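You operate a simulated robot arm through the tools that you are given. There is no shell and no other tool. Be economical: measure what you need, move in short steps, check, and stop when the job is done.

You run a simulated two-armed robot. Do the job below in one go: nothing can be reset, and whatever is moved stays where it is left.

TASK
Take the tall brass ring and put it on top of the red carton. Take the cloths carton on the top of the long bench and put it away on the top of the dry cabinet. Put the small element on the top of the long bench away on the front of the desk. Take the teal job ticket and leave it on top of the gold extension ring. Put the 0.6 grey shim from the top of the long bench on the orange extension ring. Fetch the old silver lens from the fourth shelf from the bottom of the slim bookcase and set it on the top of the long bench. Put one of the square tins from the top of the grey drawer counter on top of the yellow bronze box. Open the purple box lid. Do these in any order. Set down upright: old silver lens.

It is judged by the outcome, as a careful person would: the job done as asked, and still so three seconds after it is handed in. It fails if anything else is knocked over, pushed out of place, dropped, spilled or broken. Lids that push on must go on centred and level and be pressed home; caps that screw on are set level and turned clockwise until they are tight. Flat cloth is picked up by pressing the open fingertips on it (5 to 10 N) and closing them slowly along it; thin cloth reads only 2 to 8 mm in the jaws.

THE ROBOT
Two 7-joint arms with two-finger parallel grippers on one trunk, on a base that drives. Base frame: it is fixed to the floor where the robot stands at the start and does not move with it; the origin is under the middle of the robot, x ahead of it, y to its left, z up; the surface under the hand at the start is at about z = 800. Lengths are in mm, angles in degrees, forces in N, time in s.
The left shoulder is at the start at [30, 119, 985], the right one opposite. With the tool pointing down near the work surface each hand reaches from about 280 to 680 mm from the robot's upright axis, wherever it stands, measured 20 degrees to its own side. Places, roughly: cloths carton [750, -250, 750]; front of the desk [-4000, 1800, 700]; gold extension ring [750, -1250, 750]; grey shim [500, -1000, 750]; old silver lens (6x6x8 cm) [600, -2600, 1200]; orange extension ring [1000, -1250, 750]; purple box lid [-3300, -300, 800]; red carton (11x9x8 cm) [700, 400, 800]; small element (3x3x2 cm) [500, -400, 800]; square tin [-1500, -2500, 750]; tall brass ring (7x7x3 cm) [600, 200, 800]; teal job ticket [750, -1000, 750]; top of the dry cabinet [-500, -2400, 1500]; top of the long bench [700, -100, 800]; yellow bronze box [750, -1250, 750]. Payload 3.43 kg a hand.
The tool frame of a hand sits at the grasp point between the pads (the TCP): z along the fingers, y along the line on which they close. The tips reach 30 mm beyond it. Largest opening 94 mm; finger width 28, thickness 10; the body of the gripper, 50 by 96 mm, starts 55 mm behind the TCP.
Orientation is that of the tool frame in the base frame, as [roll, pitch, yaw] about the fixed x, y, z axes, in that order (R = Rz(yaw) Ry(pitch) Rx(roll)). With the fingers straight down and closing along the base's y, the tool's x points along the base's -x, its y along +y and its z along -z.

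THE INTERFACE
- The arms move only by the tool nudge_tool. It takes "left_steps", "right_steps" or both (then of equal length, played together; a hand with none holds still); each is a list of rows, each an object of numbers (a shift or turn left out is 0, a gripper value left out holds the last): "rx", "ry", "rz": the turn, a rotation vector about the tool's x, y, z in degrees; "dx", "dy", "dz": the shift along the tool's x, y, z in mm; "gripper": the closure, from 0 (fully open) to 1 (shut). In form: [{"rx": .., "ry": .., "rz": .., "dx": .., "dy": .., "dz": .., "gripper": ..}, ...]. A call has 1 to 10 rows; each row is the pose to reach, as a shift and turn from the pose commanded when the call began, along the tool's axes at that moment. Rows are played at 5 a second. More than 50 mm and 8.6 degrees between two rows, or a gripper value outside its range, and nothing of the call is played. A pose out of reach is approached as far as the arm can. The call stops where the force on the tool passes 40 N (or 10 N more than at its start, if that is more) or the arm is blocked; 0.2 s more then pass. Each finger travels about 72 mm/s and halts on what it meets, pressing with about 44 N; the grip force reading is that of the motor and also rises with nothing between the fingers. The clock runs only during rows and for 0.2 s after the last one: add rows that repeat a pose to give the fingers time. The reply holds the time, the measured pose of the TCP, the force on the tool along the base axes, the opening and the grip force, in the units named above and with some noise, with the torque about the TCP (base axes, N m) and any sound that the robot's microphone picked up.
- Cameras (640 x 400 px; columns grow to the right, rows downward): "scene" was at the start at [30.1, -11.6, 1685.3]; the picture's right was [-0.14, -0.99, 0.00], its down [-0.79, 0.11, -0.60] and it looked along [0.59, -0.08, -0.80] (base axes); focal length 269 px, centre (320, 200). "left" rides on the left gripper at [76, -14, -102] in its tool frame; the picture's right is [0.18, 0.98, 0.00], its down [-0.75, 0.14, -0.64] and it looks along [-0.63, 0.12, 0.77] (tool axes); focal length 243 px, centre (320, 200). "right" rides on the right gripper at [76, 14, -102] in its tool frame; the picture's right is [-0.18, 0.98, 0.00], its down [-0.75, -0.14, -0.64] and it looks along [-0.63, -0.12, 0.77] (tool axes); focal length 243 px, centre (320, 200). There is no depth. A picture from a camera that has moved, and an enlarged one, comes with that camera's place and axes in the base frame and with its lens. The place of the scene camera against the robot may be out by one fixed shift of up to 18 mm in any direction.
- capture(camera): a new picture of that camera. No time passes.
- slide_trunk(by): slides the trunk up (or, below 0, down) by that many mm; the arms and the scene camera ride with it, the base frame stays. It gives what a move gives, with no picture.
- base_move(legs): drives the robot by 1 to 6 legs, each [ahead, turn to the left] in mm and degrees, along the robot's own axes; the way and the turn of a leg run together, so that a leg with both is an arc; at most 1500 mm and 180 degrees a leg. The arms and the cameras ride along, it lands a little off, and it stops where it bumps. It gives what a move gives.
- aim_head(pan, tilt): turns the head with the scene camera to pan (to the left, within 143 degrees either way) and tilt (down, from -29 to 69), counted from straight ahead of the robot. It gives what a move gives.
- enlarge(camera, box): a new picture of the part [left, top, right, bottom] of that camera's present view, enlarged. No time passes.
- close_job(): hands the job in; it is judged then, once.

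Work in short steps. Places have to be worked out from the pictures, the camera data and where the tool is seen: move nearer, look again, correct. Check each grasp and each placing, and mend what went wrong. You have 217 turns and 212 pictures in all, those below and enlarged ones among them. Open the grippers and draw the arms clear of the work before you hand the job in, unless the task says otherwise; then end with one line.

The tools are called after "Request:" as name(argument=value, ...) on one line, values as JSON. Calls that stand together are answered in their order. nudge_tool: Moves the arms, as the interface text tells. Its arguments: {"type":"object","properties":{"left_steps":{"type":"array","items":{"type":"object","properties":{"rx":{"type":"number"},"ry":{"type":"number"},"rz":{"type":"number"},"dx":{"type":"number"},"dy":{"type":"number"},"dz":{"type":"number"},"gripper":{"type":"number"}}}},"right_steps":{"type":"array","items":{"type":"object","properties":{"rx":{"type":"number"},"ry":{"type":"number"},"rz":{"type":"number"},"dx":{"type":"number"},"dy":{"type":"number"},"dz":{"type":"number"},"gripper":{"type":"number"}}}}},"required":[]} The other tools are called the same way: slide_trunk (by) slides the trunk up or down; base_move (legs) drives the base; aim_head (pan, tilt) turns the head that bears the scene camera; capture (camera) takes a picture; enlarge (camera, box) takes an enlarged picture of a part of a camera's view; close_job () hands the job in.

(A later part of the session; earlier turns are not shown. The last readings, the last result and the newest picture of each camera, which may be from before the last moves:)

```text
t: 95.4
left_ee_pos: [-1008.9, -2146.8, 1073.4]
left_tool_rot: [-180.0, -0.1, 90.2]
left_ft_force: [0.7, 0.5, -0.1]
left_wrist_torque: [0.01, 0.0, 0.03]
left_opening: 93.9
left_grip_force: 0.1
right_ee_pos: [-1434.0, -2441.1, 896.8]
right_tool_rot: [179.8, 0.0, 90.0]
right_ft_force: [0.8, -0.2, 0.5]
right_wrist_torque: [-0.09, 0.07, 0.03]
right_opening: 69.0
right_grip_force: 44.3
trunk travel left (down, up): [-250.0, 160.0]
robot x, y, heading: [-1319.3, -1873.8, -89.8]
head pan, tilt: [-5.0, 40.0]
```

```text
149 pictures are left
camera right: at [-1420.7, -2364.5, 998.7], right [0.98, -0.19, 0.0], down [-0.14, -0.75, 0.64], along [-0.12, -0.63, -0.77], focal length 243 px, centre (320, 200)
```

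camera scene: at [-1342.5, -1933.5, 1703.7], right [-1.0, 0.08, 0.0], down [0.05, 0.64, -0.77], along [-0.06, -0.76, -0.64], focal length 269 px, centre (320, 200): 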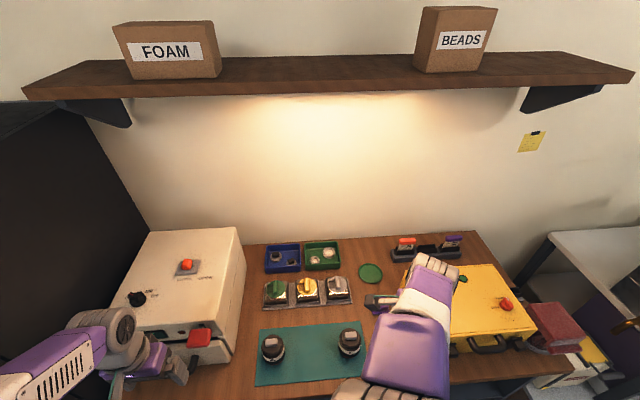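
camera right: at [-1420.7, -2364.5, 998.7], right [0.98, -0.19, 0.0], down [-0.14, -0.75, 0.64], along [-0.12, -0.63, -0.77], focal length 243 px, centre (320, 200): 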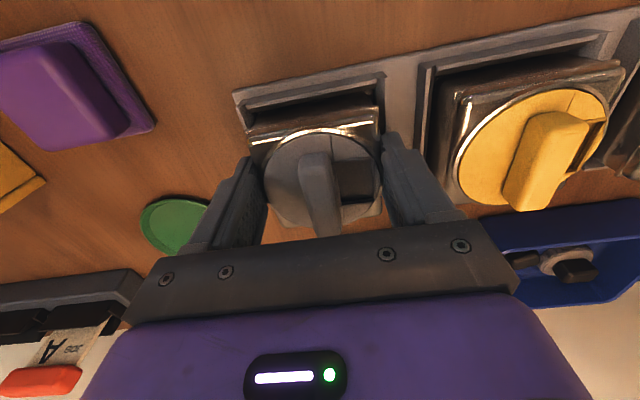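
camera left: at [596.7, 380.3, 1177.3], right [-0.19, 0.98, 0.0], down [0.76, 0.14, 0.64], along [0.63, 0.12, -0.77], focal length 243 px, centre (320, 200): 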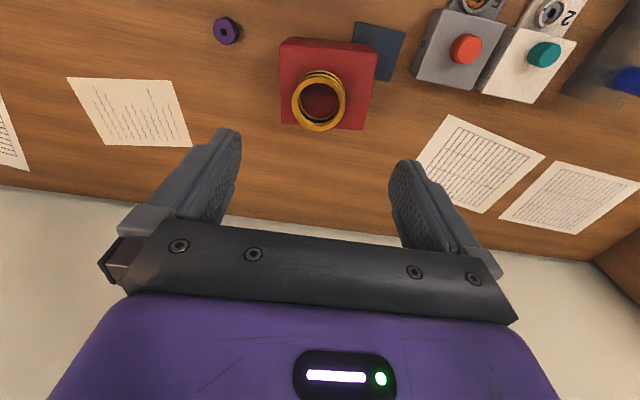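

69 mm – the tin's body. I lift slowly and check what comes up.

Request:
nudge_tool(right_steps=[{"dz": -15}, {"dz": -30}, {"dz": -60}, {"dz": -100}, {"dz": -100}])

Request:
capture(camera="right")

Request:
enlarge(camera="scene", box=[250, 205, 400, 315])

```text
t: 96.6
left_ee_pos: [-1008.8, -2147.0, 1073.4]
left_tool_rot: [180.0, -0.1, 90.2]
left_ft_force: [0.2, 0.1, 0.0]
left_wrist_torque: [-0.01, 0.0, -0.01]
left_opening: 94.1
left_grip_force: 0.1
right_ee_pos: [-1432.6, -2440.4, 995.6]
right_tool_rot: [179.7, 0.0, 89.9]
right_ft_force: [0.0, 0.6, -1.3]
right_wrist_torque: [-0.02, -0.01, -0.02]
right_opening: 69.3
right_grip_force: 44.0
trunk travel left (down, up): [-250.0, 160.0]
robot x, y, heading: [-1320.3, -1876.9, -89.9]
head pan, tilt: [-5.0, 40.0]
```

```text
148 pictures are left
camera right: at [-1419.8, -2364.2, 1098.2], right [0.98, -0.19, 0.0], down [-0.14, -0.75, 0.64], along [-0.12, -0.63, -0.77], focal length 243 px, centre (320, 200)
```

right: 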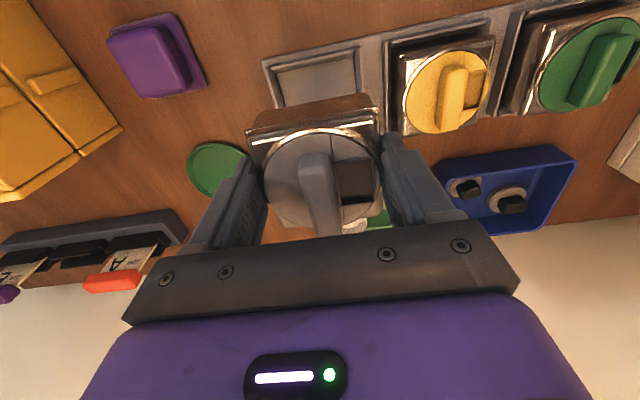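

```text
3.64 times, centred on (325, 260) of scene
camera zoom: at [-1342.5, -1933.5, 1703.7], right [-1.0, 0.08, 0.0], down [0.05, 0.64, -0.77], along [-0.06, -0.76, -0.64], focal length 978 px, centre (302, -18)
```

zoom: 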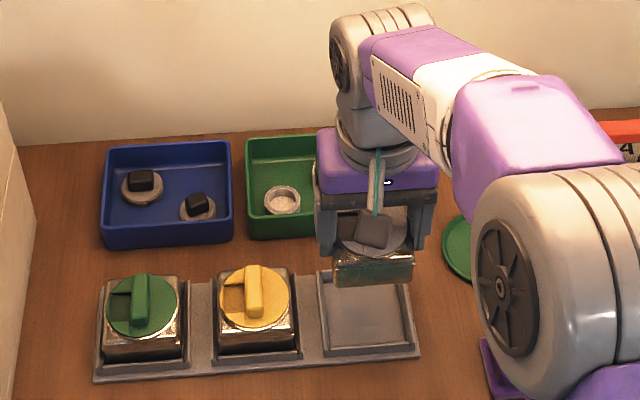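

The whole tin came up. I retract the right hand, then reverse, turn left and drive along y≈−1720 toward the slim bookcase.

Request:
nudge_tool(right_steps=[{"dx": 40, "dz": -20}, {"dx": 80, "dz": -45}, {"dx": 120, "dz": -70}, {"dx": 160, "dz": -80}, {"dx": 200, "dz": -80}, {"dx": 220, "dz": -80}, {"dx": 220, "dz": -80}])

Request:
base_move(legs=[[-160, 0], [0, 90], [1000, 0]])

Request:
aim_head(pan=-30, tilt=30)

Request:
capture(camera="scene")

```text
t: 98.2
left_ee_pos: [-1008.1, -2145.9, 1073.6]
left_tool_rot: [-180.0, -0.1, 90.2]
left_ft_force: [0.2, 0.7, -0.2]
left_wrist_torque: [-0.02, -0.02, 0.02]
left_opening: 94.0
left_grip_force: 0.1
right_ee_pos: [-1433.0, -2218.8, 1075.2]
right_tool_rot: [179.9, -0.1, 89.9]
right_ft_force: [0.1, 0.0, -0.9]
right_wrist_torque: [0.03, -0.01, 0.0]
right_opening: 69.0
right_grip_force: 44.3
trunk travel left (down, up): [-250.0, 160.0]
robot x, y, heading: [-1322.5, -1874.1, -89.8]
head pan, tilt: [-5.0, 40.0]
```

```text
t: 108.2
left_ee_pos: [-66.2, -1389.6, 1074.2]
left_tool_rot: [180.0, -0.1, -179.4]
left_ft_force: [0.6, 0.0, 0.0]
left_wrist_torque: [0.0, 0.03, -0.02]
left_opening: 94.1
left_grip_force: 0.1
right_ee_pos: [8.6, -1814.1, 1075.5]
right_tool_rot: [179.7, 0.1, -179.9]
right_ft_force: [0.1, 0.0, -0.9]
right_wrist_torque: [0.02, 0.0, 0.0]
right_opening: 69.1
right_grip_force: 44.1
trunk travel left (down, up): [-250.0, 160.0]
robot x, y, heading: [-334.5, -1704.5, 0.4]
head pan, tilt: [-5.0, 40.0]
```

```text
t: 109.1
left_ee_pos: [-65.4, -1389.4, 1074.1]
left_tool_rot: [-180.0, -0.1, -179.4]
left_ft_force: [0.1, 0.8, -0.5]
left_wrist_torque: [-0.02, 0.04, -0.03]
left_opening: 93.8
left_grip_force: 0.1
right_ee_pos: [9.8, -1815.8, 1075.4]
right_tool_rot: [179.7, 0.0, -179.9]
right_ft_force: [-0.7, -0.2, -1.5]
right_wrist_torque: [-0.02, 0.01, 0.01]
right_opening: 69.1
right_grip_force: 43.4
trunk travel left (down, up): [-250.0, 160.0]
robot x, y, heading: [-335.7, -1705.1, 0.7]
head pan, tilt: [-30.0, 30.0]
```

```text
146 pictures are left
camera scene: at [-298.6, -1751.5, 1719.0], right [-0.49, -0.87, 0.0], down [-0.44, 0.25, -0.87], along [0.75, -0.43, -0.5], focal length 269 px, centre (320, 200)
```

scene: 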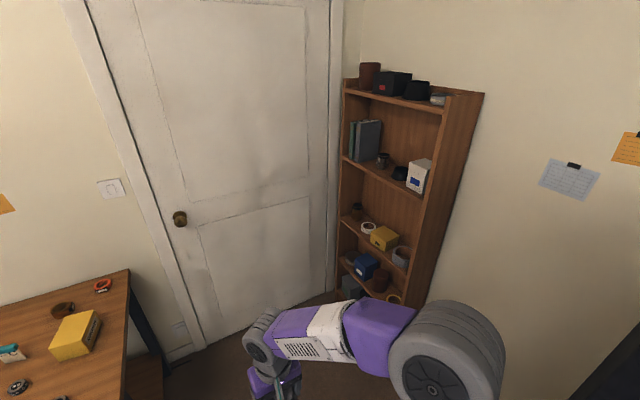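

Request:
enlarge(camera="scene", box=[330, 50, 490, 310])

Request:
enlarge(camera="scene", box=[340, 110, 440, 200])

```text
1.54 times, centred on (410, 180) of scene
camera zoom: at [-298.6, -1751.5, 1719.0], right [-0.49, -0.87, 0.0], down [-0.44, 0.25, -0.87], along [0.75, -0.43, -0.5], focal length 414 px, centre (182, 231)
```

zoom: 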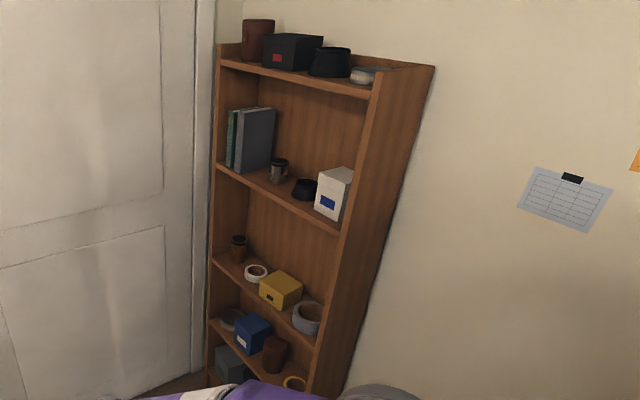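

```text
4.44 times, centred on (390, 155) of scene
camera zoom: at [-298.6, -1751.5, 1719.0], right [-0.49, -0.87, 0.0], down [-0.44, 0.25, -0.87], along [0.75, -0.43, -0.5], focal length 1196 px, centre (9, 400)
```

zoom: 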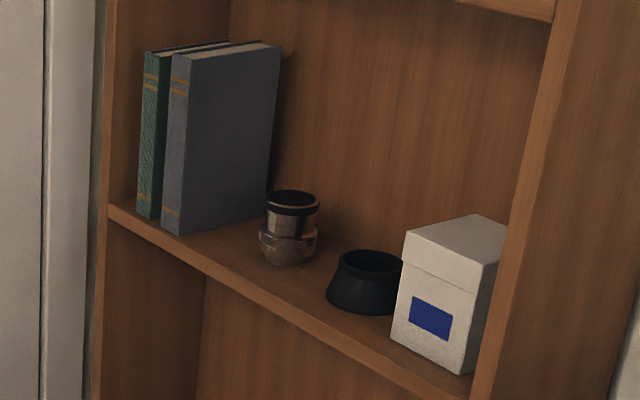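

The silver lens stands on the fourth shelf near [593,-2607], ~70 mm behind the shelf edge, with books on its left and a black hood on its right. I drive to about (450,-1950) and face the bookcase.

Request:
base_move(legs=[[0, -18], [822, 0], [0, -72.6]])

Request:
aim_head(pan=10, tilt=25)

Request:
capture(camera="scene")

```text
t: 117.5
left_ee_pos: [756.1, -2230.9, 1073.8]
left_tool_rot: [179.9, -0.1, 90.0]
left_ft_force: [-0.4, 0.9, 0.1]
left_wrist_torque: [-0.02, 0.03, -0.06]
left_opening: 94.0
left_grip_force: 0.0
right_ee_pos: [331.1, -2300.9, 1077.3]
right_tool_rot: [179.7, -0.1, 89.6]
right_ft_force: [0.3, 0.4, -1.1]
right_wrist_torque: [0.0, -0.04, 0.02]
right_opening: 69.2
right_grip_force: 44.1
trunk travel left (down, up): [-250.0, 160.0]
robot x, y, heading: [439.0, -1957.4, -90.0]
head pan, tilt: [-30.0, 30.0]
```

```text
t: 118.6
left_ee_pos: [755.1, -2229.0, 1074.2]
left_tool_rot: [180.0, 0.0, 89.9]
left_ft_force: [-0.2, 0.8, 0.5]
left_wrist_torque: [0.01, -0.01, 0.01]
left_opening: 94.1
left_grip_force: 0.0
right_ee_pos: [331.4, -2301.9, 1075.2]
right_tool_rot: [179.7, 0.0, 89.7]
right_ft_force: [0.3, -0.1, -1.1]
right_wrist_torque: [0.02, -0.02, 0.01]
right_opening: 69.2
right_grip_force: 43.6
trunk travel left (down, up): [-250.0, 160.0]
robot x, y, heading: [440.4, -1958.5, -89.9]
head pan, tilt: [10.0, 25.0]
```

```text
143 pictures are left
camera scene: at [445.6, -2019.9, 1727.0], right [-0.98, -0.17, 0.0], down [-0.07, 0.42, -0.91], along [0.16, -0.89, -0.42], focal length 269 px, centre (320, 200)
```

scene: 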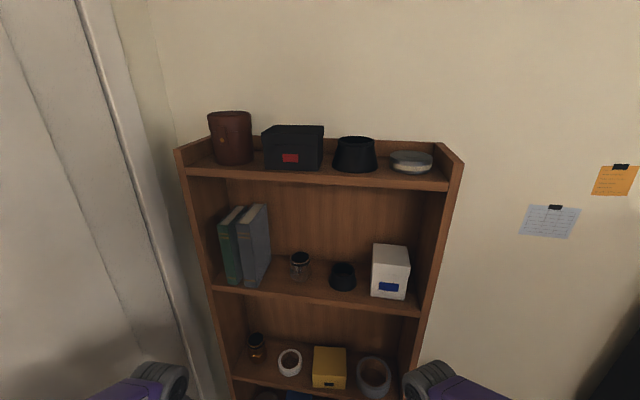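

Request:
enlarge(camera="scene", box=[200, 190, 430, 320])

```text
2.78 times, centred on (315, 255) of scene
camera zoom: at [445.6, -2019.9, 1727.0], right [-0.98, -0.17, 0.0], down [-0.07, 0.42, -0.91], along [0.16, -0.89, -0.42], focal length 749 px, centre (334, 47)
```

zoom: 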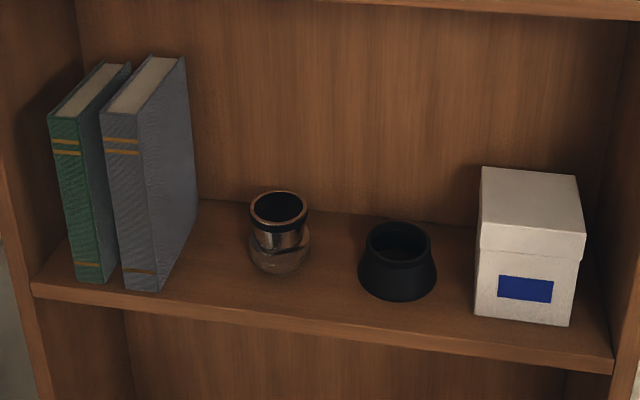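

Lens mid ≈[612,-2625,1222], with 80 mm free to the books and 50 mm to the hood. I raise the left hand and tilt it 45° (fingers pointing forward-down) while still clear of the bookcase.

Request:
nudge_tool(left_steps=[{"dx": -15, "dy": -14, "dz": -23, "ry": -4.5}, {"dx": -30, "dy": -29, "dz": -45, "ry": -9}, {"dx": -45, "dy": -43, "dz": -68, "ry": -13.5}, {"dx": -60, "dy": -57, "dz": -90, "ry": -18}, {"dx": -75, "dy": -72, "dz": -113, "ry": -22.5}, {"dx": -90, "dy": -86, "dz": -136, "ry": -27}, {"dx": -106, "dy": -100, "dz": -158, "ry": -31.5}, {"dx": -121, "dy": -114, "dz": -181, "ry": -36}, {"dx": -136, "dy": -129, "dz": -203, "ry": -40.5}, {"dx": -151, "dy": -143, "dz": -226, "ry": -45}])

Request:
base_move(legs=[[80, 0]])

Request:
capture(camera="left")

Request:
capture(camera="scene")

```text
t: 120.8
left_ee_pos: [611.3, -2380.4, 1298.8]
left_tool_rot: [179.9, 44.9, 90.0]
left_ft_force: [-0.4, -0.8, -0.1]
left_wrist_torque: [0.01, -0.01, 0.03]
left_opening: 93.9
left_grip_force: 0.0
right_ee_pos: [330.7, -2300.5, 1075.4]
right_tool_rot: [179.8, 0.0, 89.6]
right_ft_force: [0.0, -0.2, -1.4]
right_wrist_torque: [0.02, 0.0, 0.02]
right_opening: 69.0
right_grip_force: 43.7
trunk travel left (down, up): [-250.0, 160.0]
robot x, y, heading: [442.0, -1957.3, -89.6]
head pan, tilt: [10.0, 25.0]
```

```text
t: 121.9
left_ee_pos: [610.9, -2459.6, 1300.0]
left_tool_rot: [-180.0, 44.9, 89.8]
left_ft_force: [-0.5, -0.3, -1.1]
left_wrist_torque: [0.01, 0.01, -0.03]
left_opening: 94.3
left_grip_force: 0.0
right_ee_pos: [329.1, -2380.3, 1075.5]
right_tool_rot: [179.8, 0.1, 89.5]
right_ft_force: [0.2, -0.4, -1.1]
right_wrist_torque: [0.04, 0.04, 0.0]
right_opening: 69.3
right_grip_force: 44.0
trunk travel left (down, up): [-250.0, 160.0]
robot x, y, heading: [442.7, -2037.0, -89.7]
head pan, tilt: [10.0, 25.0]
```

```text
141 pictures are left
camera left: at [597.0, -2333.0, 1318.7], right [0.98, 0.13, -0.13], down [0.14, -0.08, 0.99], along [0.12, -0.99, -0.1], focal length 243 px, centre (320, 200)
```

left: 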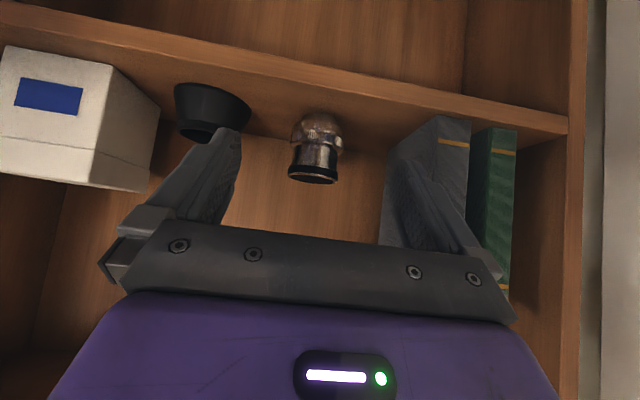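

```text
140 pictures are left
camera scene: at [445.5, -2100.5, 1727.0], right [-0.99, -0.17, 0.0], down [-0.07, 0.42, -0.91], along [0.16, -0.89, -0.42], focal length 269 px, centre (320, 200)
```

scene: 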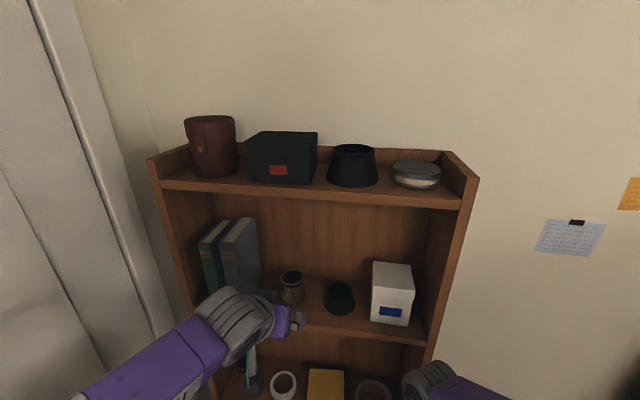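

Left camera agrees: lens at ≈[617,-2625,1224]. I narrow the gripper to ~78 mm and advance along the tilt to ~40 mm short.

Request:
nudge_tool(left_steps=[{"dx": -15, "dy": 2, "dz": 32, "gripper": 0.17}, {"dx": -30, "dy": 4, "dz": 65}, {"dx": -45, "dy": 5, "dz": 98}, {"dx": -59, "dy": 5, "dz": 130}, {"dx": -59, "dy": 5, "dz": 130}])

Request:
capture(camera="left")

Request:
enlarge(camera="scene", box=[190, 200, 400, 350])

```text
t: 123.1
left_ee_pos: [616.1, -2591.4, 1250.8]
left_tool_rot: [180.0, 44.9, 89.9]
left_ft_force: [-0.1, -0.1, -0.3]
left_wrist_torque: [0.02, 0.0, 0.01]
left_opening: 78.0
left_grip_force: 0.0
right_ee_pos: [329.8, -2379.1, 1078.0]
right_tool_rot: [179.9, 0.2, 89.5]
right_ft_force: [1.2, 0.7, -1.6]
right_wrist_torque: [-0.01, 0.01, -0.02]
right_opening: 68.9
right_grip_force: 44.0
trunk travel left (down, up): [-250.0, 160.0]
robot x, y, heading: [443.3, -2035.8, -90.1]
head pan, tilt: [10.0, 25.0]
```

```text
139 pictures are left
camera left: at [601.4, -2464.2, 1267.9], right [0.98, 0.13, -0.13], down [0.14, -0.08, 0.99], along [0.12, -0.99, -0.1], focal length 243 px, centre (320, 200)
```

left: 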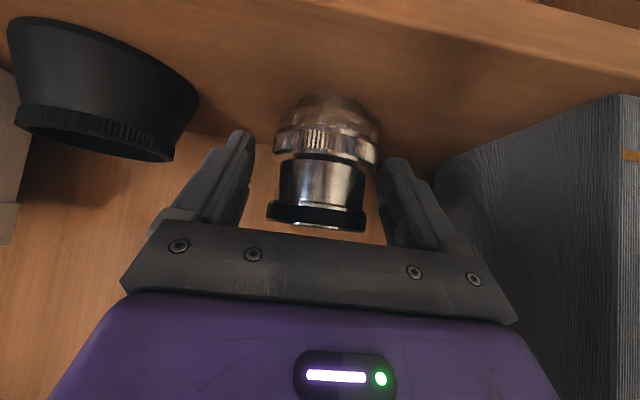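

```text
2.67 times, centred on (295, 275) of scene
camera zoom: at [445.6, -2097.9, 1727.1], right [-0.99, -0.17, 0.0], down [-0.07, 0.42, -0.91], along [0.16, -0.89, -0.42], focal length 717 px, centre (387, 0)
```

zoom: 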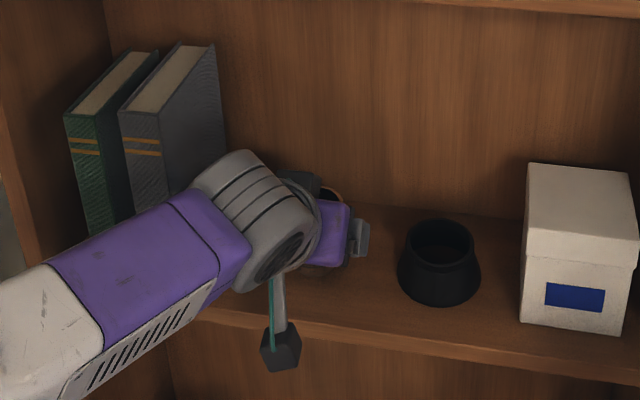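

The lens sits centred between the fingers. I advance 30 mm more and close.

Request:
nudge_tool(left_steps=[{"dz": 15}, {"dz": 30}, {"dz": 30, "gripper": 1}, {"dz": 30, "gripper": 1}, {"dz": 30, "gripper": 1}, {"dz": 30, "gripper": 1}])

Request:
capture(camera="left")

```text
t: 124.5
left_ee_pos: [615.7, -2613.1, 1230.4]
left_tool_rot: [179.9, 45.3, 89.9]
left_ft_force: [5.0, -1.2, 22.6]
left_wrist_torque: [-0.15, -0.61, 0.08]
left_opening: 62.9
left_grip_force: 43.7
right_ee_pos: [329.3, -2377.9, 1076.4]
right_tool_rot: [179.9, 0.1, 89.6]
right_ft_force: [0.8, 0.1, -1.4]
right_wrist_torque: [0.02, -0.04, 0.04]
right_opening: 69.2
right_grip_force: 44.1
trunk travel left (down, up): [-250.0, 160.0]
robot x, y, heading: [444.8, -2038.2, -90.3]
head pan, tilt: [10.0, 25.0]
```

```text
137 pictures are left
camera left: at [601.9, -2485.9, 1249.0], right [0.98, 0.13, -0.13], down [0.14, -0.07, 0.99], along [0.12, -0.99, -0.09], focal length 243 px, centre (320, 200)
```

left: 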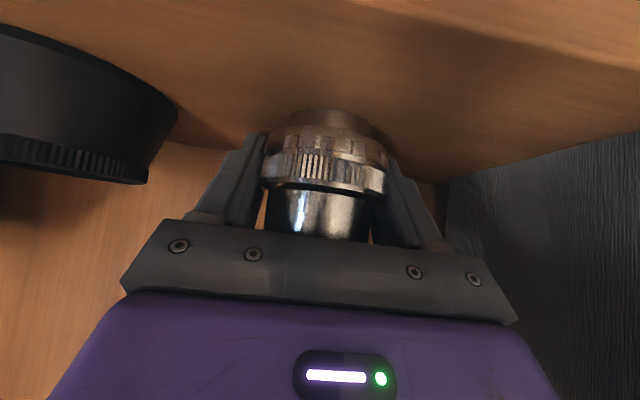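

Gripped at 63 mm. I lift it 35 mm straight up and draw it out of the shelf.

Request:
nudge_tool(left_steps=[{"dx": -12, "dz": -12}, {"dx": -25, "dz": -25}, {"dx": -25, "dz": -25}, {"dx": 3, "dz": -53}, {"dx": 35, "dz": -85}, {"dx": 68, "dz": -118}, {"dx": 100, "dz": -150}, {"dx": 116, "dz": -166}, {"dx": 116, "dz": -166}])

Request:
capture(camera="left")

Request:
capture(camera="scene")

```text
t: 126.5
left_ee_pos: [615.3, -2414.3, 1264.5]
left_tool_rot: [-180.0, 44.9, 89.9]
left_ft_force: [0.4, -0.4, -2.5]
left_wrist_torque: [-0.05, -0.02, -0.02]
left_opening: 63.1
left_grip_force: 43.9
right_ee_pos: [330.8, -2380.6, 1075.0]
right_tool_rot: [179.8, 0.0, 89.5]
right_ft_force: [0.5, -0.5, -1.0]
right_wrist_torque: [-0.02, -0.02, 0.01]
right_opening: 69.2
right_grip_force: 44.1
trunk travel left (down, up): [-250.0, 160.0]
robot x, y, heading: [441.1, -2036.9, -89.9]
head pan, tilt: [10.0, 25.0]
```

```text
136 pictures are left
camera left: at [600.7, -2287.1, 1283.8], right [0.98, 0.13, -0.13], down [0.14, -0.08, 0.99], along [0.12, -0.99, -0.1], focal length 243 px, centre (320, 200)
```

left: 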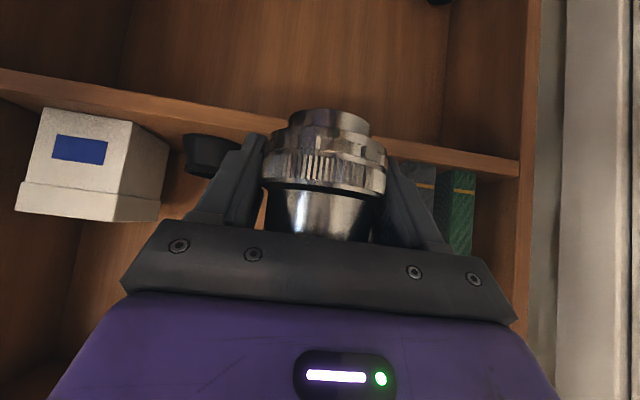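

```text
135 pictures are left
camera scene: at [445.6, -2099.9, 1727.0], right [-0.99, -0.17, 0.0], down [-0.07, 0.42, -0.91], along [0.16, -0.89, -0.42], focal length 269 px, centre (320, 200)
```

scene: 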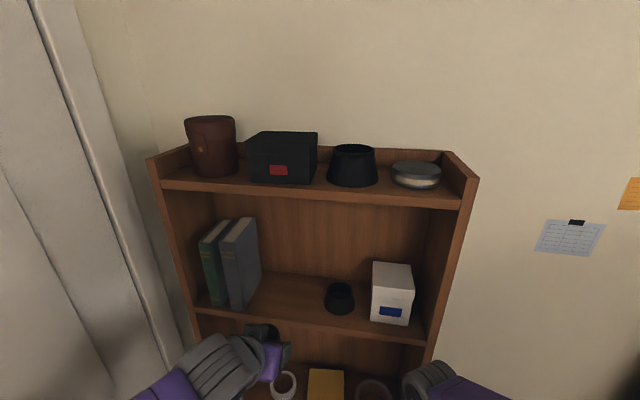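

Lens retrieved upright and the shelf is otherwise undisturbed. I back off and reposition to face the bench's right end from (≈620,−1840), heading +y.

Request:
base_move(legs=[[-200, 0], [0, -90], [-190, 0], [0, -90]])

Request:
aim_head(pan=0, tilt=45)

Request:
capture(camera="scene")

```text
t: 136.8
left_ee_pos: [456.5, -1463.3, 1265.1]
left_tool_rot: [-179.9, 44.9, -89.4]
left_ft_force: [-0.5, -0.5, -3.2]
left_wrist_torque: [0.01, 0.02, -0.02]
left_opening: 62.5
left_grip_force: 43.8
right_ee_pos: [739.9, -1494.8, 1075.3]
right_tool_rot: [179.7, 0.0, -89.7]
right_ft_force: [0.2, 0.7, -0.6]
right_wrist_torque: [-0.02, -0.03, 0.0]
right_opening: 69.3
right_grip_force: 44.5
trunk travel left (down, up): [-250.0, 160.0]
robot x, y, heading: [633.8, -1837.9, 90.5]
head pan, tilt: [10.0, 25.0]
```

```text
t: 137.7
left_ee_pos: [454.7, -1463.8, 1264.5]
left_tool_rot: [180.0, 44.9, -89.3]
left_ft_force: [-0.4, -0.4, -3.4]
left_wrist_torque: [0.01, 0.03, 0.0]
left_opening: 62.5
left_grip_force: 44.0
right_ee_pos: [741.5, -1494.1, 1075.9]
right_tool_rot: [179.7, 0.0, -89.7]
right_ft_force: [0.0, 0.2, -1.5]
right_wrist_torque: [-0.01, -0.03, -0.03]
right_opening: 69.3
right_grip_force: 43.5
trunk travel left (down, up): [-250.0, 160.0]
robot x, y, heading: [632.1, -1835.9, 91.0]
head pan, tilt: [0.0, 45.0]
```

```text
134 pictures are left
camera scene: at [619.2, -1788.3, 1696.5], right [1.0, 0.01, 0.0], down [0.01, -0.71, -0.71], along [-0.01, 0.71, -0.71], focal length 269 px, centre (320, 200)
```

scene: 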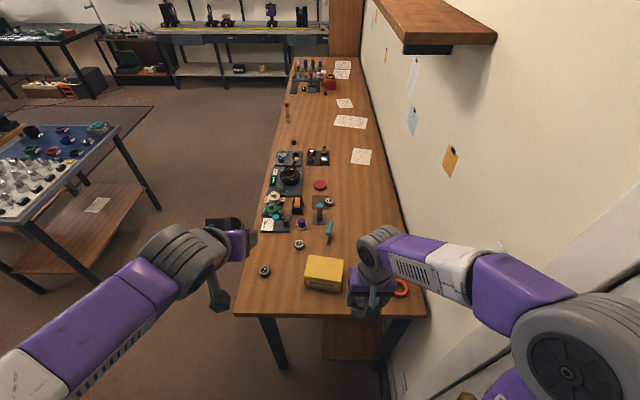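

Request:
enlarge(camera="scene", box=[230, 140, 430, 330])

Request:
capture(camera="right")

Request:
capture(camera="left")

```text
2.11 times, centred on (330, 235) of scene
camera zoom: at [619.2, -1788.3, 1696.5], right [1.0, 0.01, 0.0], down [0.01, -0.71, -0.71], along [-0.01, 0.71, -0.71], focal length 566 px, centre (299, 126)
```

zoom: 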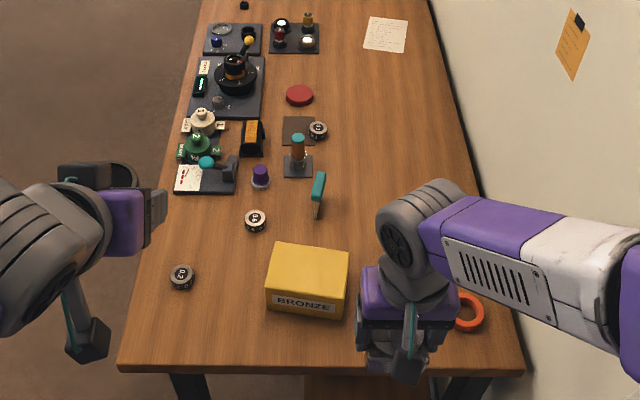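

```text
132 pictures are left
camera right: at [726.3, -1570.7, 1178.1], right [-0.98, 0.18, 0.0], down [0.14, 0.75, 0.64], along [0.11, 0.63, -0.77], focal length 243 px, centre (320, 200)
```

right: 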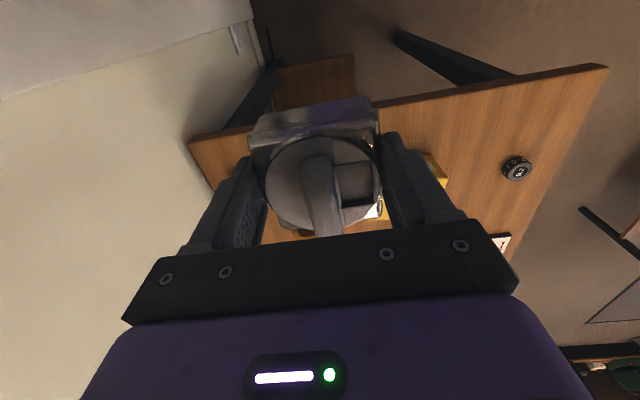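

```text
131 pictures are left
camera left: at [471.0, -1589.2, 1284.0], right [-0.98, -0.14, -0.13], down [-0.14, 0.08, 0.99], along [-0.13, 0.99, -0.1], focal length 243 px, centre (320, 200)
```

left: 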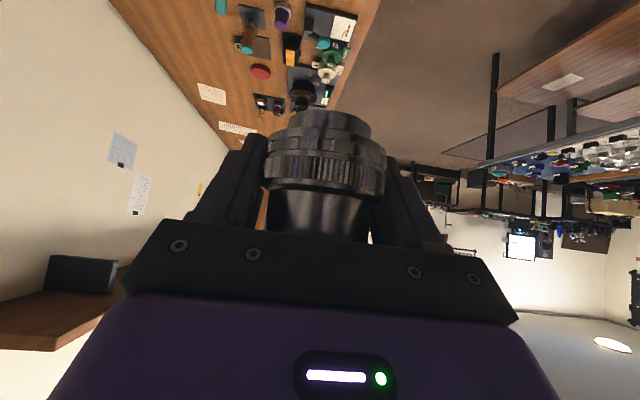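

The 0.6 shim is ≈[529,-1156], 0.2 shim ≈[407,-1273], bronze box top centre ≈[627,-1294]. I'll set the lens on a free spot ≈[482,-1345]: first move over it and halfway down.

Request:
nudge_tool(left_steps=[{"dx": -25, "dy": -9, "dz": 25}, {"dx": -50, "dy": -18, "dz": 50}, {"dx": -76, "dy": -27, "dz": 76}, {"dx": -43, "dy": -27, "dz": 109}, {"dx": -10, "dy": -27, "dz": 142}, {"dx": 23, "dy": -27, "dz": 175}, {"dx": 56, "dy": -27, "dz": 208}, {"dx": 89, "dy": -27, "dz": 241}, {"dx": 122, "dy": -27, "dz": 274}, {"dx": 122, "dy": -27, "dz": 274}])

Request:
enlarge(camera="scene", box=[190, 180, 430, 350])

Request:
capture(camera="left")

```text
t: 139.9
left_ee_pos: [482.2, -1355.6, 985.9]
left_tool_rot: [-179.9, 45.1, -89.3]
left_ft_force: [0.5, -0.5, -3.5]
left_wrist_torque: [0.03, 0.01, -0.01]
left_opening: 62.7
left_grip_force: 43.8
right_ee_pos: [741.2, -1495.4, 1075.7]
right_tool_rot: [179.7, 0.1, -89.7]
right_ft_force: [0.9, 0.4, -1.9]
right_wrist_torque: [-0.02, 0.03, 0.0]
right_opening: 69.4
right_grip_force: 43.6
trunk travel left (down, up): [-250.0, 160.0]
robot x, y, heading: [634.0, -1835.1, 90.5]
head pan, tilt: [0.0, 45.0]
```

```text
2.35 times, centred on (310, 265) of scene
camera zoom: at [619.9, -1789.2, 1696.5], right [1.0, 0.01, 0.0], down [0.01, -0.71, -0.71], along [-0.01, 0.71, -0.71], focal length 633 px, centre (344, 47)
```

zoom: 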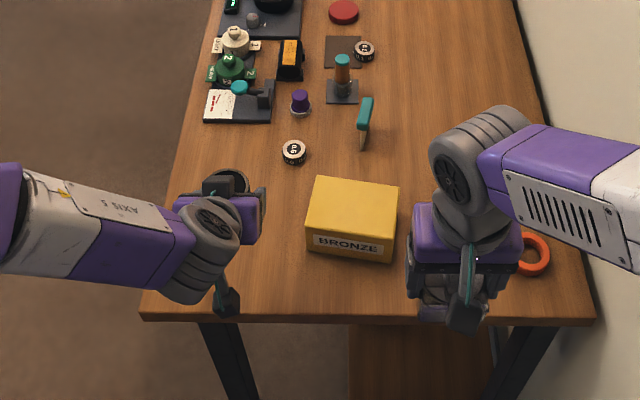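

```text
129 pictures are left
camera left: at [498.4, -1481.8, 1004.2], right [-0.98, -0.14, -0.13], down [-0.14, 0.08, 0.99], along [-0.13, 0.99, -0.1], focal length 243 px, centre (320, 200)
```

left: 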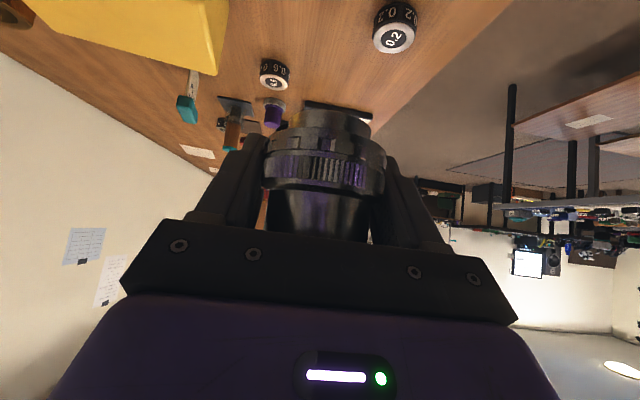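

Spot is clear of the 0.2 shim and the box. I lower the lens to contact slowly.

Request:
nudge_tool(left_steps=[{"dx": 33, "dz": 33}, {"dx": 66, "dz": 66}, {"dx": 85, "dz": 85}, {"dx": 92, "dz": 92}, {"dx": 95, "dz": 95}, {"dx": 97.5, "dz": 97.5}, {"dx": 100, "dz": 100}, {"dx": 102, "dz": 102}, {"dx": 104, "dz": 104}])

Request:
capture(camera="left")

```text
t: 141.9
left_ee_pos: [479.1, -1357.3, 837.4]
left_tool_rot: [-180.0, 45.0, -89.3]
left_ft_force: [0.1, -0.3, -2.8]
left_wrist_torque: [0.0, -0.01, 0.0]
left_opening: 62.6
left_grip_force: 44.0
right_ee_pos: [740.1, -1494.4, 1075.4]
right_tool_rot: [179.8, -0.1, -89.7]
right_ft_force: [-0.9, -0.8, -1.5]
right_wrist_torque: [-0.02, -0.01, 0.01]
right_opening: 69.1
right_grip_force: 44.0
trunk travel left (down, up): [-250.0, 160.0]
robot x, y, heading: [634.6, -1838.6, 90.6]
head pan, tilt: [0.0, 45.0]
```

```text
128 pictures are left
camera left: at [495.7, -1482.4, 856.4], right [-0.98, -0.14, -0.13], down [-0.14, 0.08, 0.99], along [-0.13, 0.99, -0.1], focal length 243 px, centre (320, 200)
```

left: 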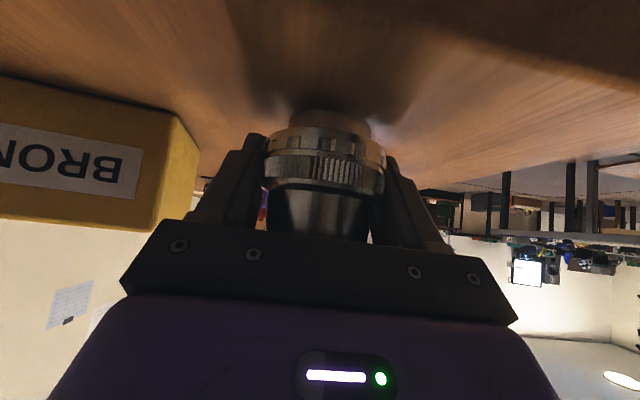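

No contact yet; I lower further in small steps.

Request:
nudge_tool(left_steps=[{"dx": 1, "dz": 1}, {"dx": 2, "dz": 2}, {"dx": 3, "dz": 3}, {"dx": 4, "dz": 4}, {"dx": 4, "dz": 4}])

```text
t: 143.1
left_ee_pos: [480.6, -1357.2, 830.7]
left_tool_rot: [180.0, 44.9, -89.4]
left_ft_force: [-0.2, -0.5, -3.0]
left_wrist_torque: [-0.01, 0.0, 0.02]
left_opening: 62.4
left_grip_force: 43.9
right_ee_pos: [741.3, -1494.0, 1077.0]
right_tool_rot: [179.8, 0.0, -89.8]
right_ft_force: [-0.1, -1.1, -1.3]
right_wrist_torque: [-0.03, 0.02, 0.02]
right_opening: 69.3
right_grip_force: 44.2
trunk travel left (down, up): [-250.0, 160.0]
robot x, y, heading: [632.3, -1839.2, 90.6]
head pan, tilt: [0.0, 45.0]
```

Request:
nudge_tool(left_steps=[{"dx": 0.7, "dz": 0.7}, {"dx": 1.4, "dz": 1.4}, {"dx": 2.1, "dz": 2.1}, {"dx": 2.8, "dz": 2.8}])

```text
t: 144.1
left_ee_pos: [482.0, -1356.8, 830.4]
left_tool_rot: [179.9, 45.4, -89.3]
left_ft_force: [-4.7, -7.0, 26.1]
left_wrist_torque: [-0.26, 0.02, 0.05]
left_opening: 62.8
left_grip_force: 44.1
right_ee_pos: [741.9, -1496.9, 1076.9]
right_tool_rot: [179.8, 0.1, -89.7]
right_ft_force: [0.2, 0.2, -1.7]
right_wrist_torque: [-0.02, 0.01, -0.01]
right_opening: 69.0
right_grip_force: 43.5
trunk travel left (down, up): [-250.0, 160.0]
robot x, y, heading: [635.2, -1840.0, 90.7]
head pan, tilt: [0.0, 45.0]
```

Contact. I unload slightly, open, and withdraw along the tilt axis.

Request:
nudge_tool(left_steps=[{"dx": -2, "dz": -2}, {"dx": -2, "dz": -2, "gripper": 0.15}, {"dx": -2, "dz": -2, "gripper": 0}, {"dx": -2, "dz": -2, "gripper": 0}, {"dx": -2, "dz": -20}, {"dx": -2, "dz": -50}, {"dx": -10, "dz": -95}, {"dx": -30, "dz": -140}, {"dx": -50, "dz": -180}, {"dx": -50, "dz": -180}])

Request:
capture(camera="left")

Request:
enlarge(camera="scene", box=[190, 180, 430, 350])

```text
t: 146.3
left_ee_pos: [486.1, -1420.8, 993.4]
left_tool_rot: [-179.9, 44.9, -89.2]
left_ft_force: [-0.1, -0.3, 0.2]
left_wrist_torque: [0.03, -0.01, -0.01]
left_opening: 94.2
left_grip_force: 0.1
left hand out of reach, approached as far as the arm can: row 8, 9, 10
right_ee_pos: [740.4, -1495.2, 1075.0]
right_tool_rot: [179.8, 0.0, -89.8]
right_ft_force: [-0.7, 0.0, -0.8]
right_wrist_torque: [-0.03, -0.01, 0.0]
right_opening: 69.4
right_grip_force: 44.0
trunk travel left (down, up): [-250.0, 160.0]
robot x, y, heading: [634.1, -1837.9, 90.6]
head pan, tilt: [0.0, 45.0]
```

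```text
127 pictures are left
camera left: at [501.6, -1546.0, 1012.4], right [-0.98, -0.14, -0.13], down [-0.14, 0.08, 0.99], along [-0.13, 0.99, -0.1], focal length 243 px, centre (320, 200)
```

left: 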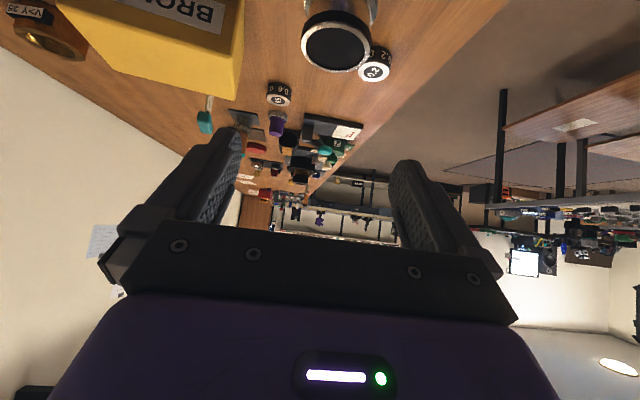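

```text
2.35 times, centred on (310, 265) of scene
camera zoom: at [618.8, -1787.8, 1696.4], right [1.0, 0.01, 0.0], down [0.01, -0.71, -0.71], along [-0.01, 0.71, -0.71], focal length 633 px, centre (344, 47)
```

zoom: 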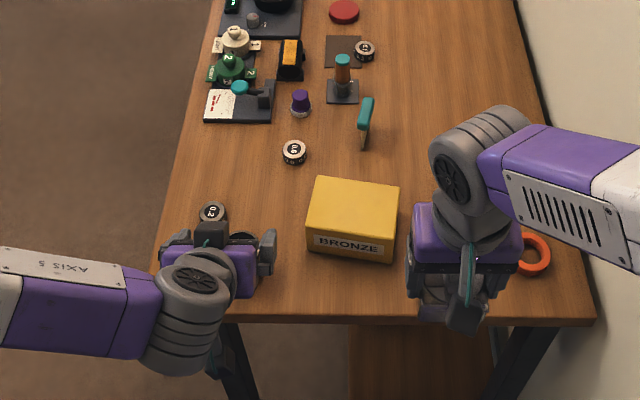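

The lens stands upright. Now I swing the left hand clear (and back to vertical), then bring the tin over the bronze box (top ≈870, centre ≈[629,-1297]).

Request:
nudge_tool(left_steps=[{"ry": 4.5, "dy": 12, "dx": -4, "dz": -4}, {"ry": 9, "dy": 24, "dx": -8, "dz": -8}, {"ry": 13.5, "dy": 36, "dx": -12, "dz": -12}, {"ry": 18, "dy": 48, "dx": -16, "dz": -16}, {"ry": 22.5, "dy": 60, "dx": -20, "dz": -20}, {"ry": 27, "dy": 72, "dx": -24, "dz": -24}, {"ry": 31.5, "dy": 84, "dx": -28, "dz": -28}, {"ry": 36, "dy": 96, "dx": -32, "dz": -32}, {"ry": 40.5, "dy": 108, "dx": -36, "dz": -36}, {"ry": 45, "dy": 120, "dx": -40, "dz": -40}])

Request:
nudge_tool(right_steps=[{"dx": -40, "dy": 20}, {"dx": -80, "dy": 45}, {"dx": -115, "dy": 75}, {"dx": -150, "dy": 100}, {"dx": -185, "dy": 112}, {"dx": -198, "dy": 112, "dz": 30}, {"dx": -198, "dy": 112, "dz": 70}, {"dx": -198, "dy": 112, "dz": 110}, {"dx": -198, "dy": 112, "dz": 110}])

Request:
capture(camera="right")

Request:
enlarge(camera="scene", box=[230, 180, 430, 330])

```text
t: 148.5
left_ee_pos: [365.8, -1422.1, 1046.5]
left_tool_rot: [-179.9, -0.2, -89.4]
left_ft_force: [-0.3, -0.6, 0.0]
left_wrist_torque: [-0.02, 0.01, 0.02]
left_opening: 94.0
left_grip_force: 0.0
right_ee_pos: [742.3, -1494.5, 1076.6]
right_tool_rot: [179.8, 0.0, -89.8]
right_ft_force: [0.3, 0.0, -1.0]
right_wrist_torque: [0.03, -0.01, 0.03]
right_opening: 69.3
right_grip_force: 44.3
trunk travel left (down, up): [-250.0, 160.0]
robot x, y, heading: [631.9, -1836.9, 90.6]
head pan, tilt: [0.0, 45.0]
```

```text
t: 150.5
left_ee_pos: [365.8, -1423.7, 1048.2]
left_tool_rot: [-179.9, 0.0, -89.3]
left_ft_force: [0.1, 0.2, 0.4]
left_wrist_torque: [0.02, -0.01, -0.03]
left_opening: 94.1
left_grip_force: 0.0
right_ee_pos: [630.9, -1300.1, 966.4]
right_tool_rot: [179.9, 0.0, -89.8]
right_ft_force: [-0.8, 0.6, -2.3]
right_wrist_torque: [0.02, 0.02, 0.01]
right_opening: 69.4
right_grip_force: 43.9
trunk travel left (down, up): [-250.0, 160.0]
robot x, y, heading: [634.6, -1839.4, 90.6]
head pan, tilt: [0.0, 45.0]
```

```text
125 pictures are left
camera right: at [615.8, -1375.7, 1068.1], right [-0.98, 0.18, 0.0], down [0.14, 0.75, 0.64], along [0.11, 0.63, -0.77], focal length 243 px, centre (320, 200)
```

right: 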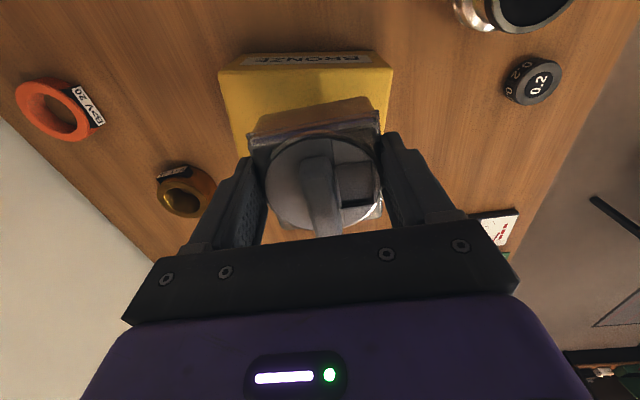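

```text
2.67 times, centred on (330, 255) of scene
camera zoom: at [619.5, -1789.0, 1696.5], right [1.0, 0.01, 0.0], down [0.01, -0.71, -0.71], along [-0.01, 0.71, -0.71], focal length 717 px, centre (293, 53)
```

zoom: 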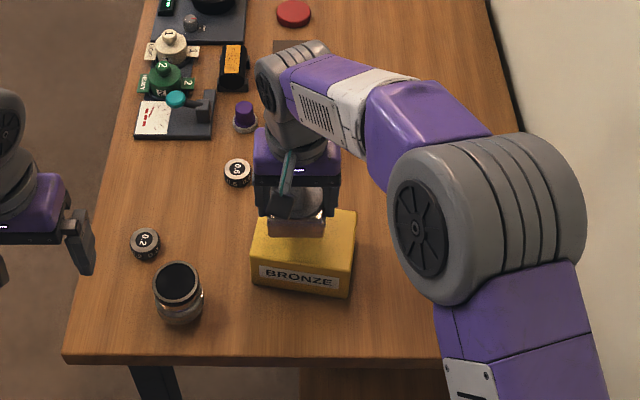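

Box top centre refined to ≈[636,-1292]. I shift there and lower gently until contact.

Request:
nudge_tool(right_steps=[{"dx": -8, "dy": -5, "dz": 10}, {"dx": -8, "dy": -5, "dz": 20}, {"dx": -8, "dy": -5, "dz": 28}, {"dx": -8, "dy": -5, "dz": 33}, {"dx": -8, "dy": -5, "dz": 37}, {"dx": -8, "dy": -5, "dz": 41}, {"dx": -8, "dy": -5, "dz": 44}, {"dx": -8, "dy": -5, "dz": 47}])

Request:
capture(camera="right")

Request:
enlarge(camera="scene", box=[280, 210, 380, 310])

```text
t: 152.3
left_ee_pos: [366.5, -1425.2, 1048.5]
left_tool_rot: [180.0, 0.1, -89.4]
left_ft_force: [0.5, 0.2, -0.5]
left_wrist_torque: [0.01, 0.01, -0.04]
left_opening: 93.8
left_grip_force: 0.1
right_ee_pos: [631.3, -1289.5, 924.2]
right_tool_rot: [179.7, 0.5, -89.7]
right_ft_force: [3.9, -3.1, 33.7]
right_wrist_torque: [-0.05, -0.3, 0.03]
right_opening: 69.8
right_grip_force: 43.8
trunk travel left (down, up): [-250.0, 160.0]
robot x, y, heading: [635.7, -1839.6, 90.8]
head pan, tilt: [0.0, 45.0]
```

```text
123 pictures are left
camera right: at [617.5, -1366.9, 1025.4], right [-0.98, 0.18, 0.01], down [0.14, 0.75, 0.65], along [0.11, 0.64, -0.76], focal length 243 px, centre (320, 200)
```

right: 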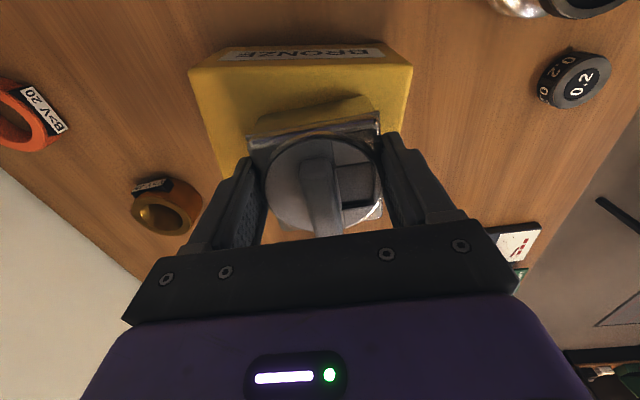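

```text
4.00 times, centred on (330, 260) of scene
camera zoom: at [620.1, -1793.1, 1697.0], right [1.0, 0.01, 0.0], down [0.01, -0.7, -0.71], along [-0.01, 0.71, -0.71], focal length 1076 px, centre (280, -40)
```

zoom: 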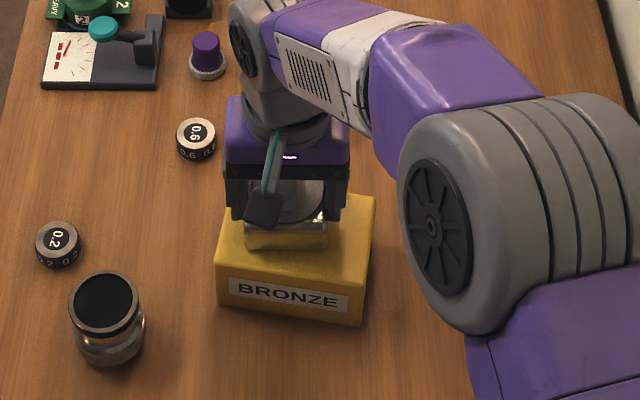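

Contact; tin footprint y −1324…−1255 lies within the box top (−1336…−1243). I unload, open and rise.

Request:
nudge_tool(right_steps=[{"dz": -4}, {"dz": -4, "gripper": 0.1}, {"dz": -4, "gripper": 0}, {"dz": -4, "gripper": 0}, {"dz": -30}, {"dz": -75}, {"dz": -110}, {"dz": -140, "dx": 25}, {"dz": -140, "dx": 70}, {"dz": -140, "dx": 70}])

Request:
capture(camera="right")

Request:
enlarge(camera="scene", box=[240, 160, 420, 310])

```text
t: 154.5
left_ee_pos: [365.0, -1421.1, 1045.9]
left_tool_rot: [179.9, -0.1, -89.3]
left_ft_force: [-0.4, 0.6, -0.3]
left_wrist_torque: [0.01, 0.02, 0.02]
left_opening: 94.1
left_grip_force: 0.1
right_ee_pos: [632.6, -1360.6, 1058.5]
right_tool_rot: [179.8, 0.0, -89.7]
right_ft_force: [0.4, 0.0, 0.0]
right_wrist_torque: [0.03, 0.01, 0.01]
right_opening: 93.9
right_grip_force: 0.0
trunk travel left (down, up): [-250.0, 160.0]
robot x, y, heading: [631.3, -1836.6, 90.9]
head pan, tilt: [0.0, 45.0]
```

```text
121 pictures are left
camera right: at [618.3, -1435.8, 1160.9], right [-0.98, 0.18, 0.0], down [0.14, 0.75, 0.64], along [0.11, 0.63, -0.77], focal length 243 px, centre (320, 200)
```

right: 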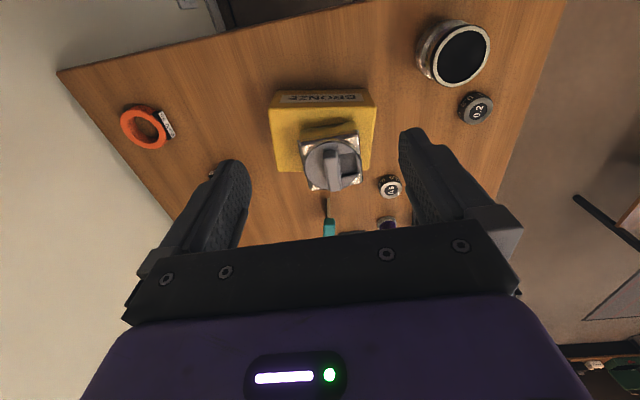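

```text
2.67 times, centred on (330, 235) of scene
camera zoom: at [619.1, -1787.6, 1696.4], right [1.0, 0.01, 0.0], down [0.01, -0.71, -0.71], along [-0.01, 0.71, -0.71], focal length 717 px, centre (293, 107)
```

zoom: 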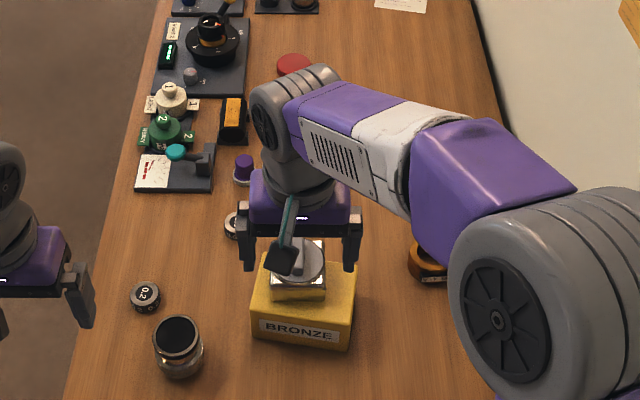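

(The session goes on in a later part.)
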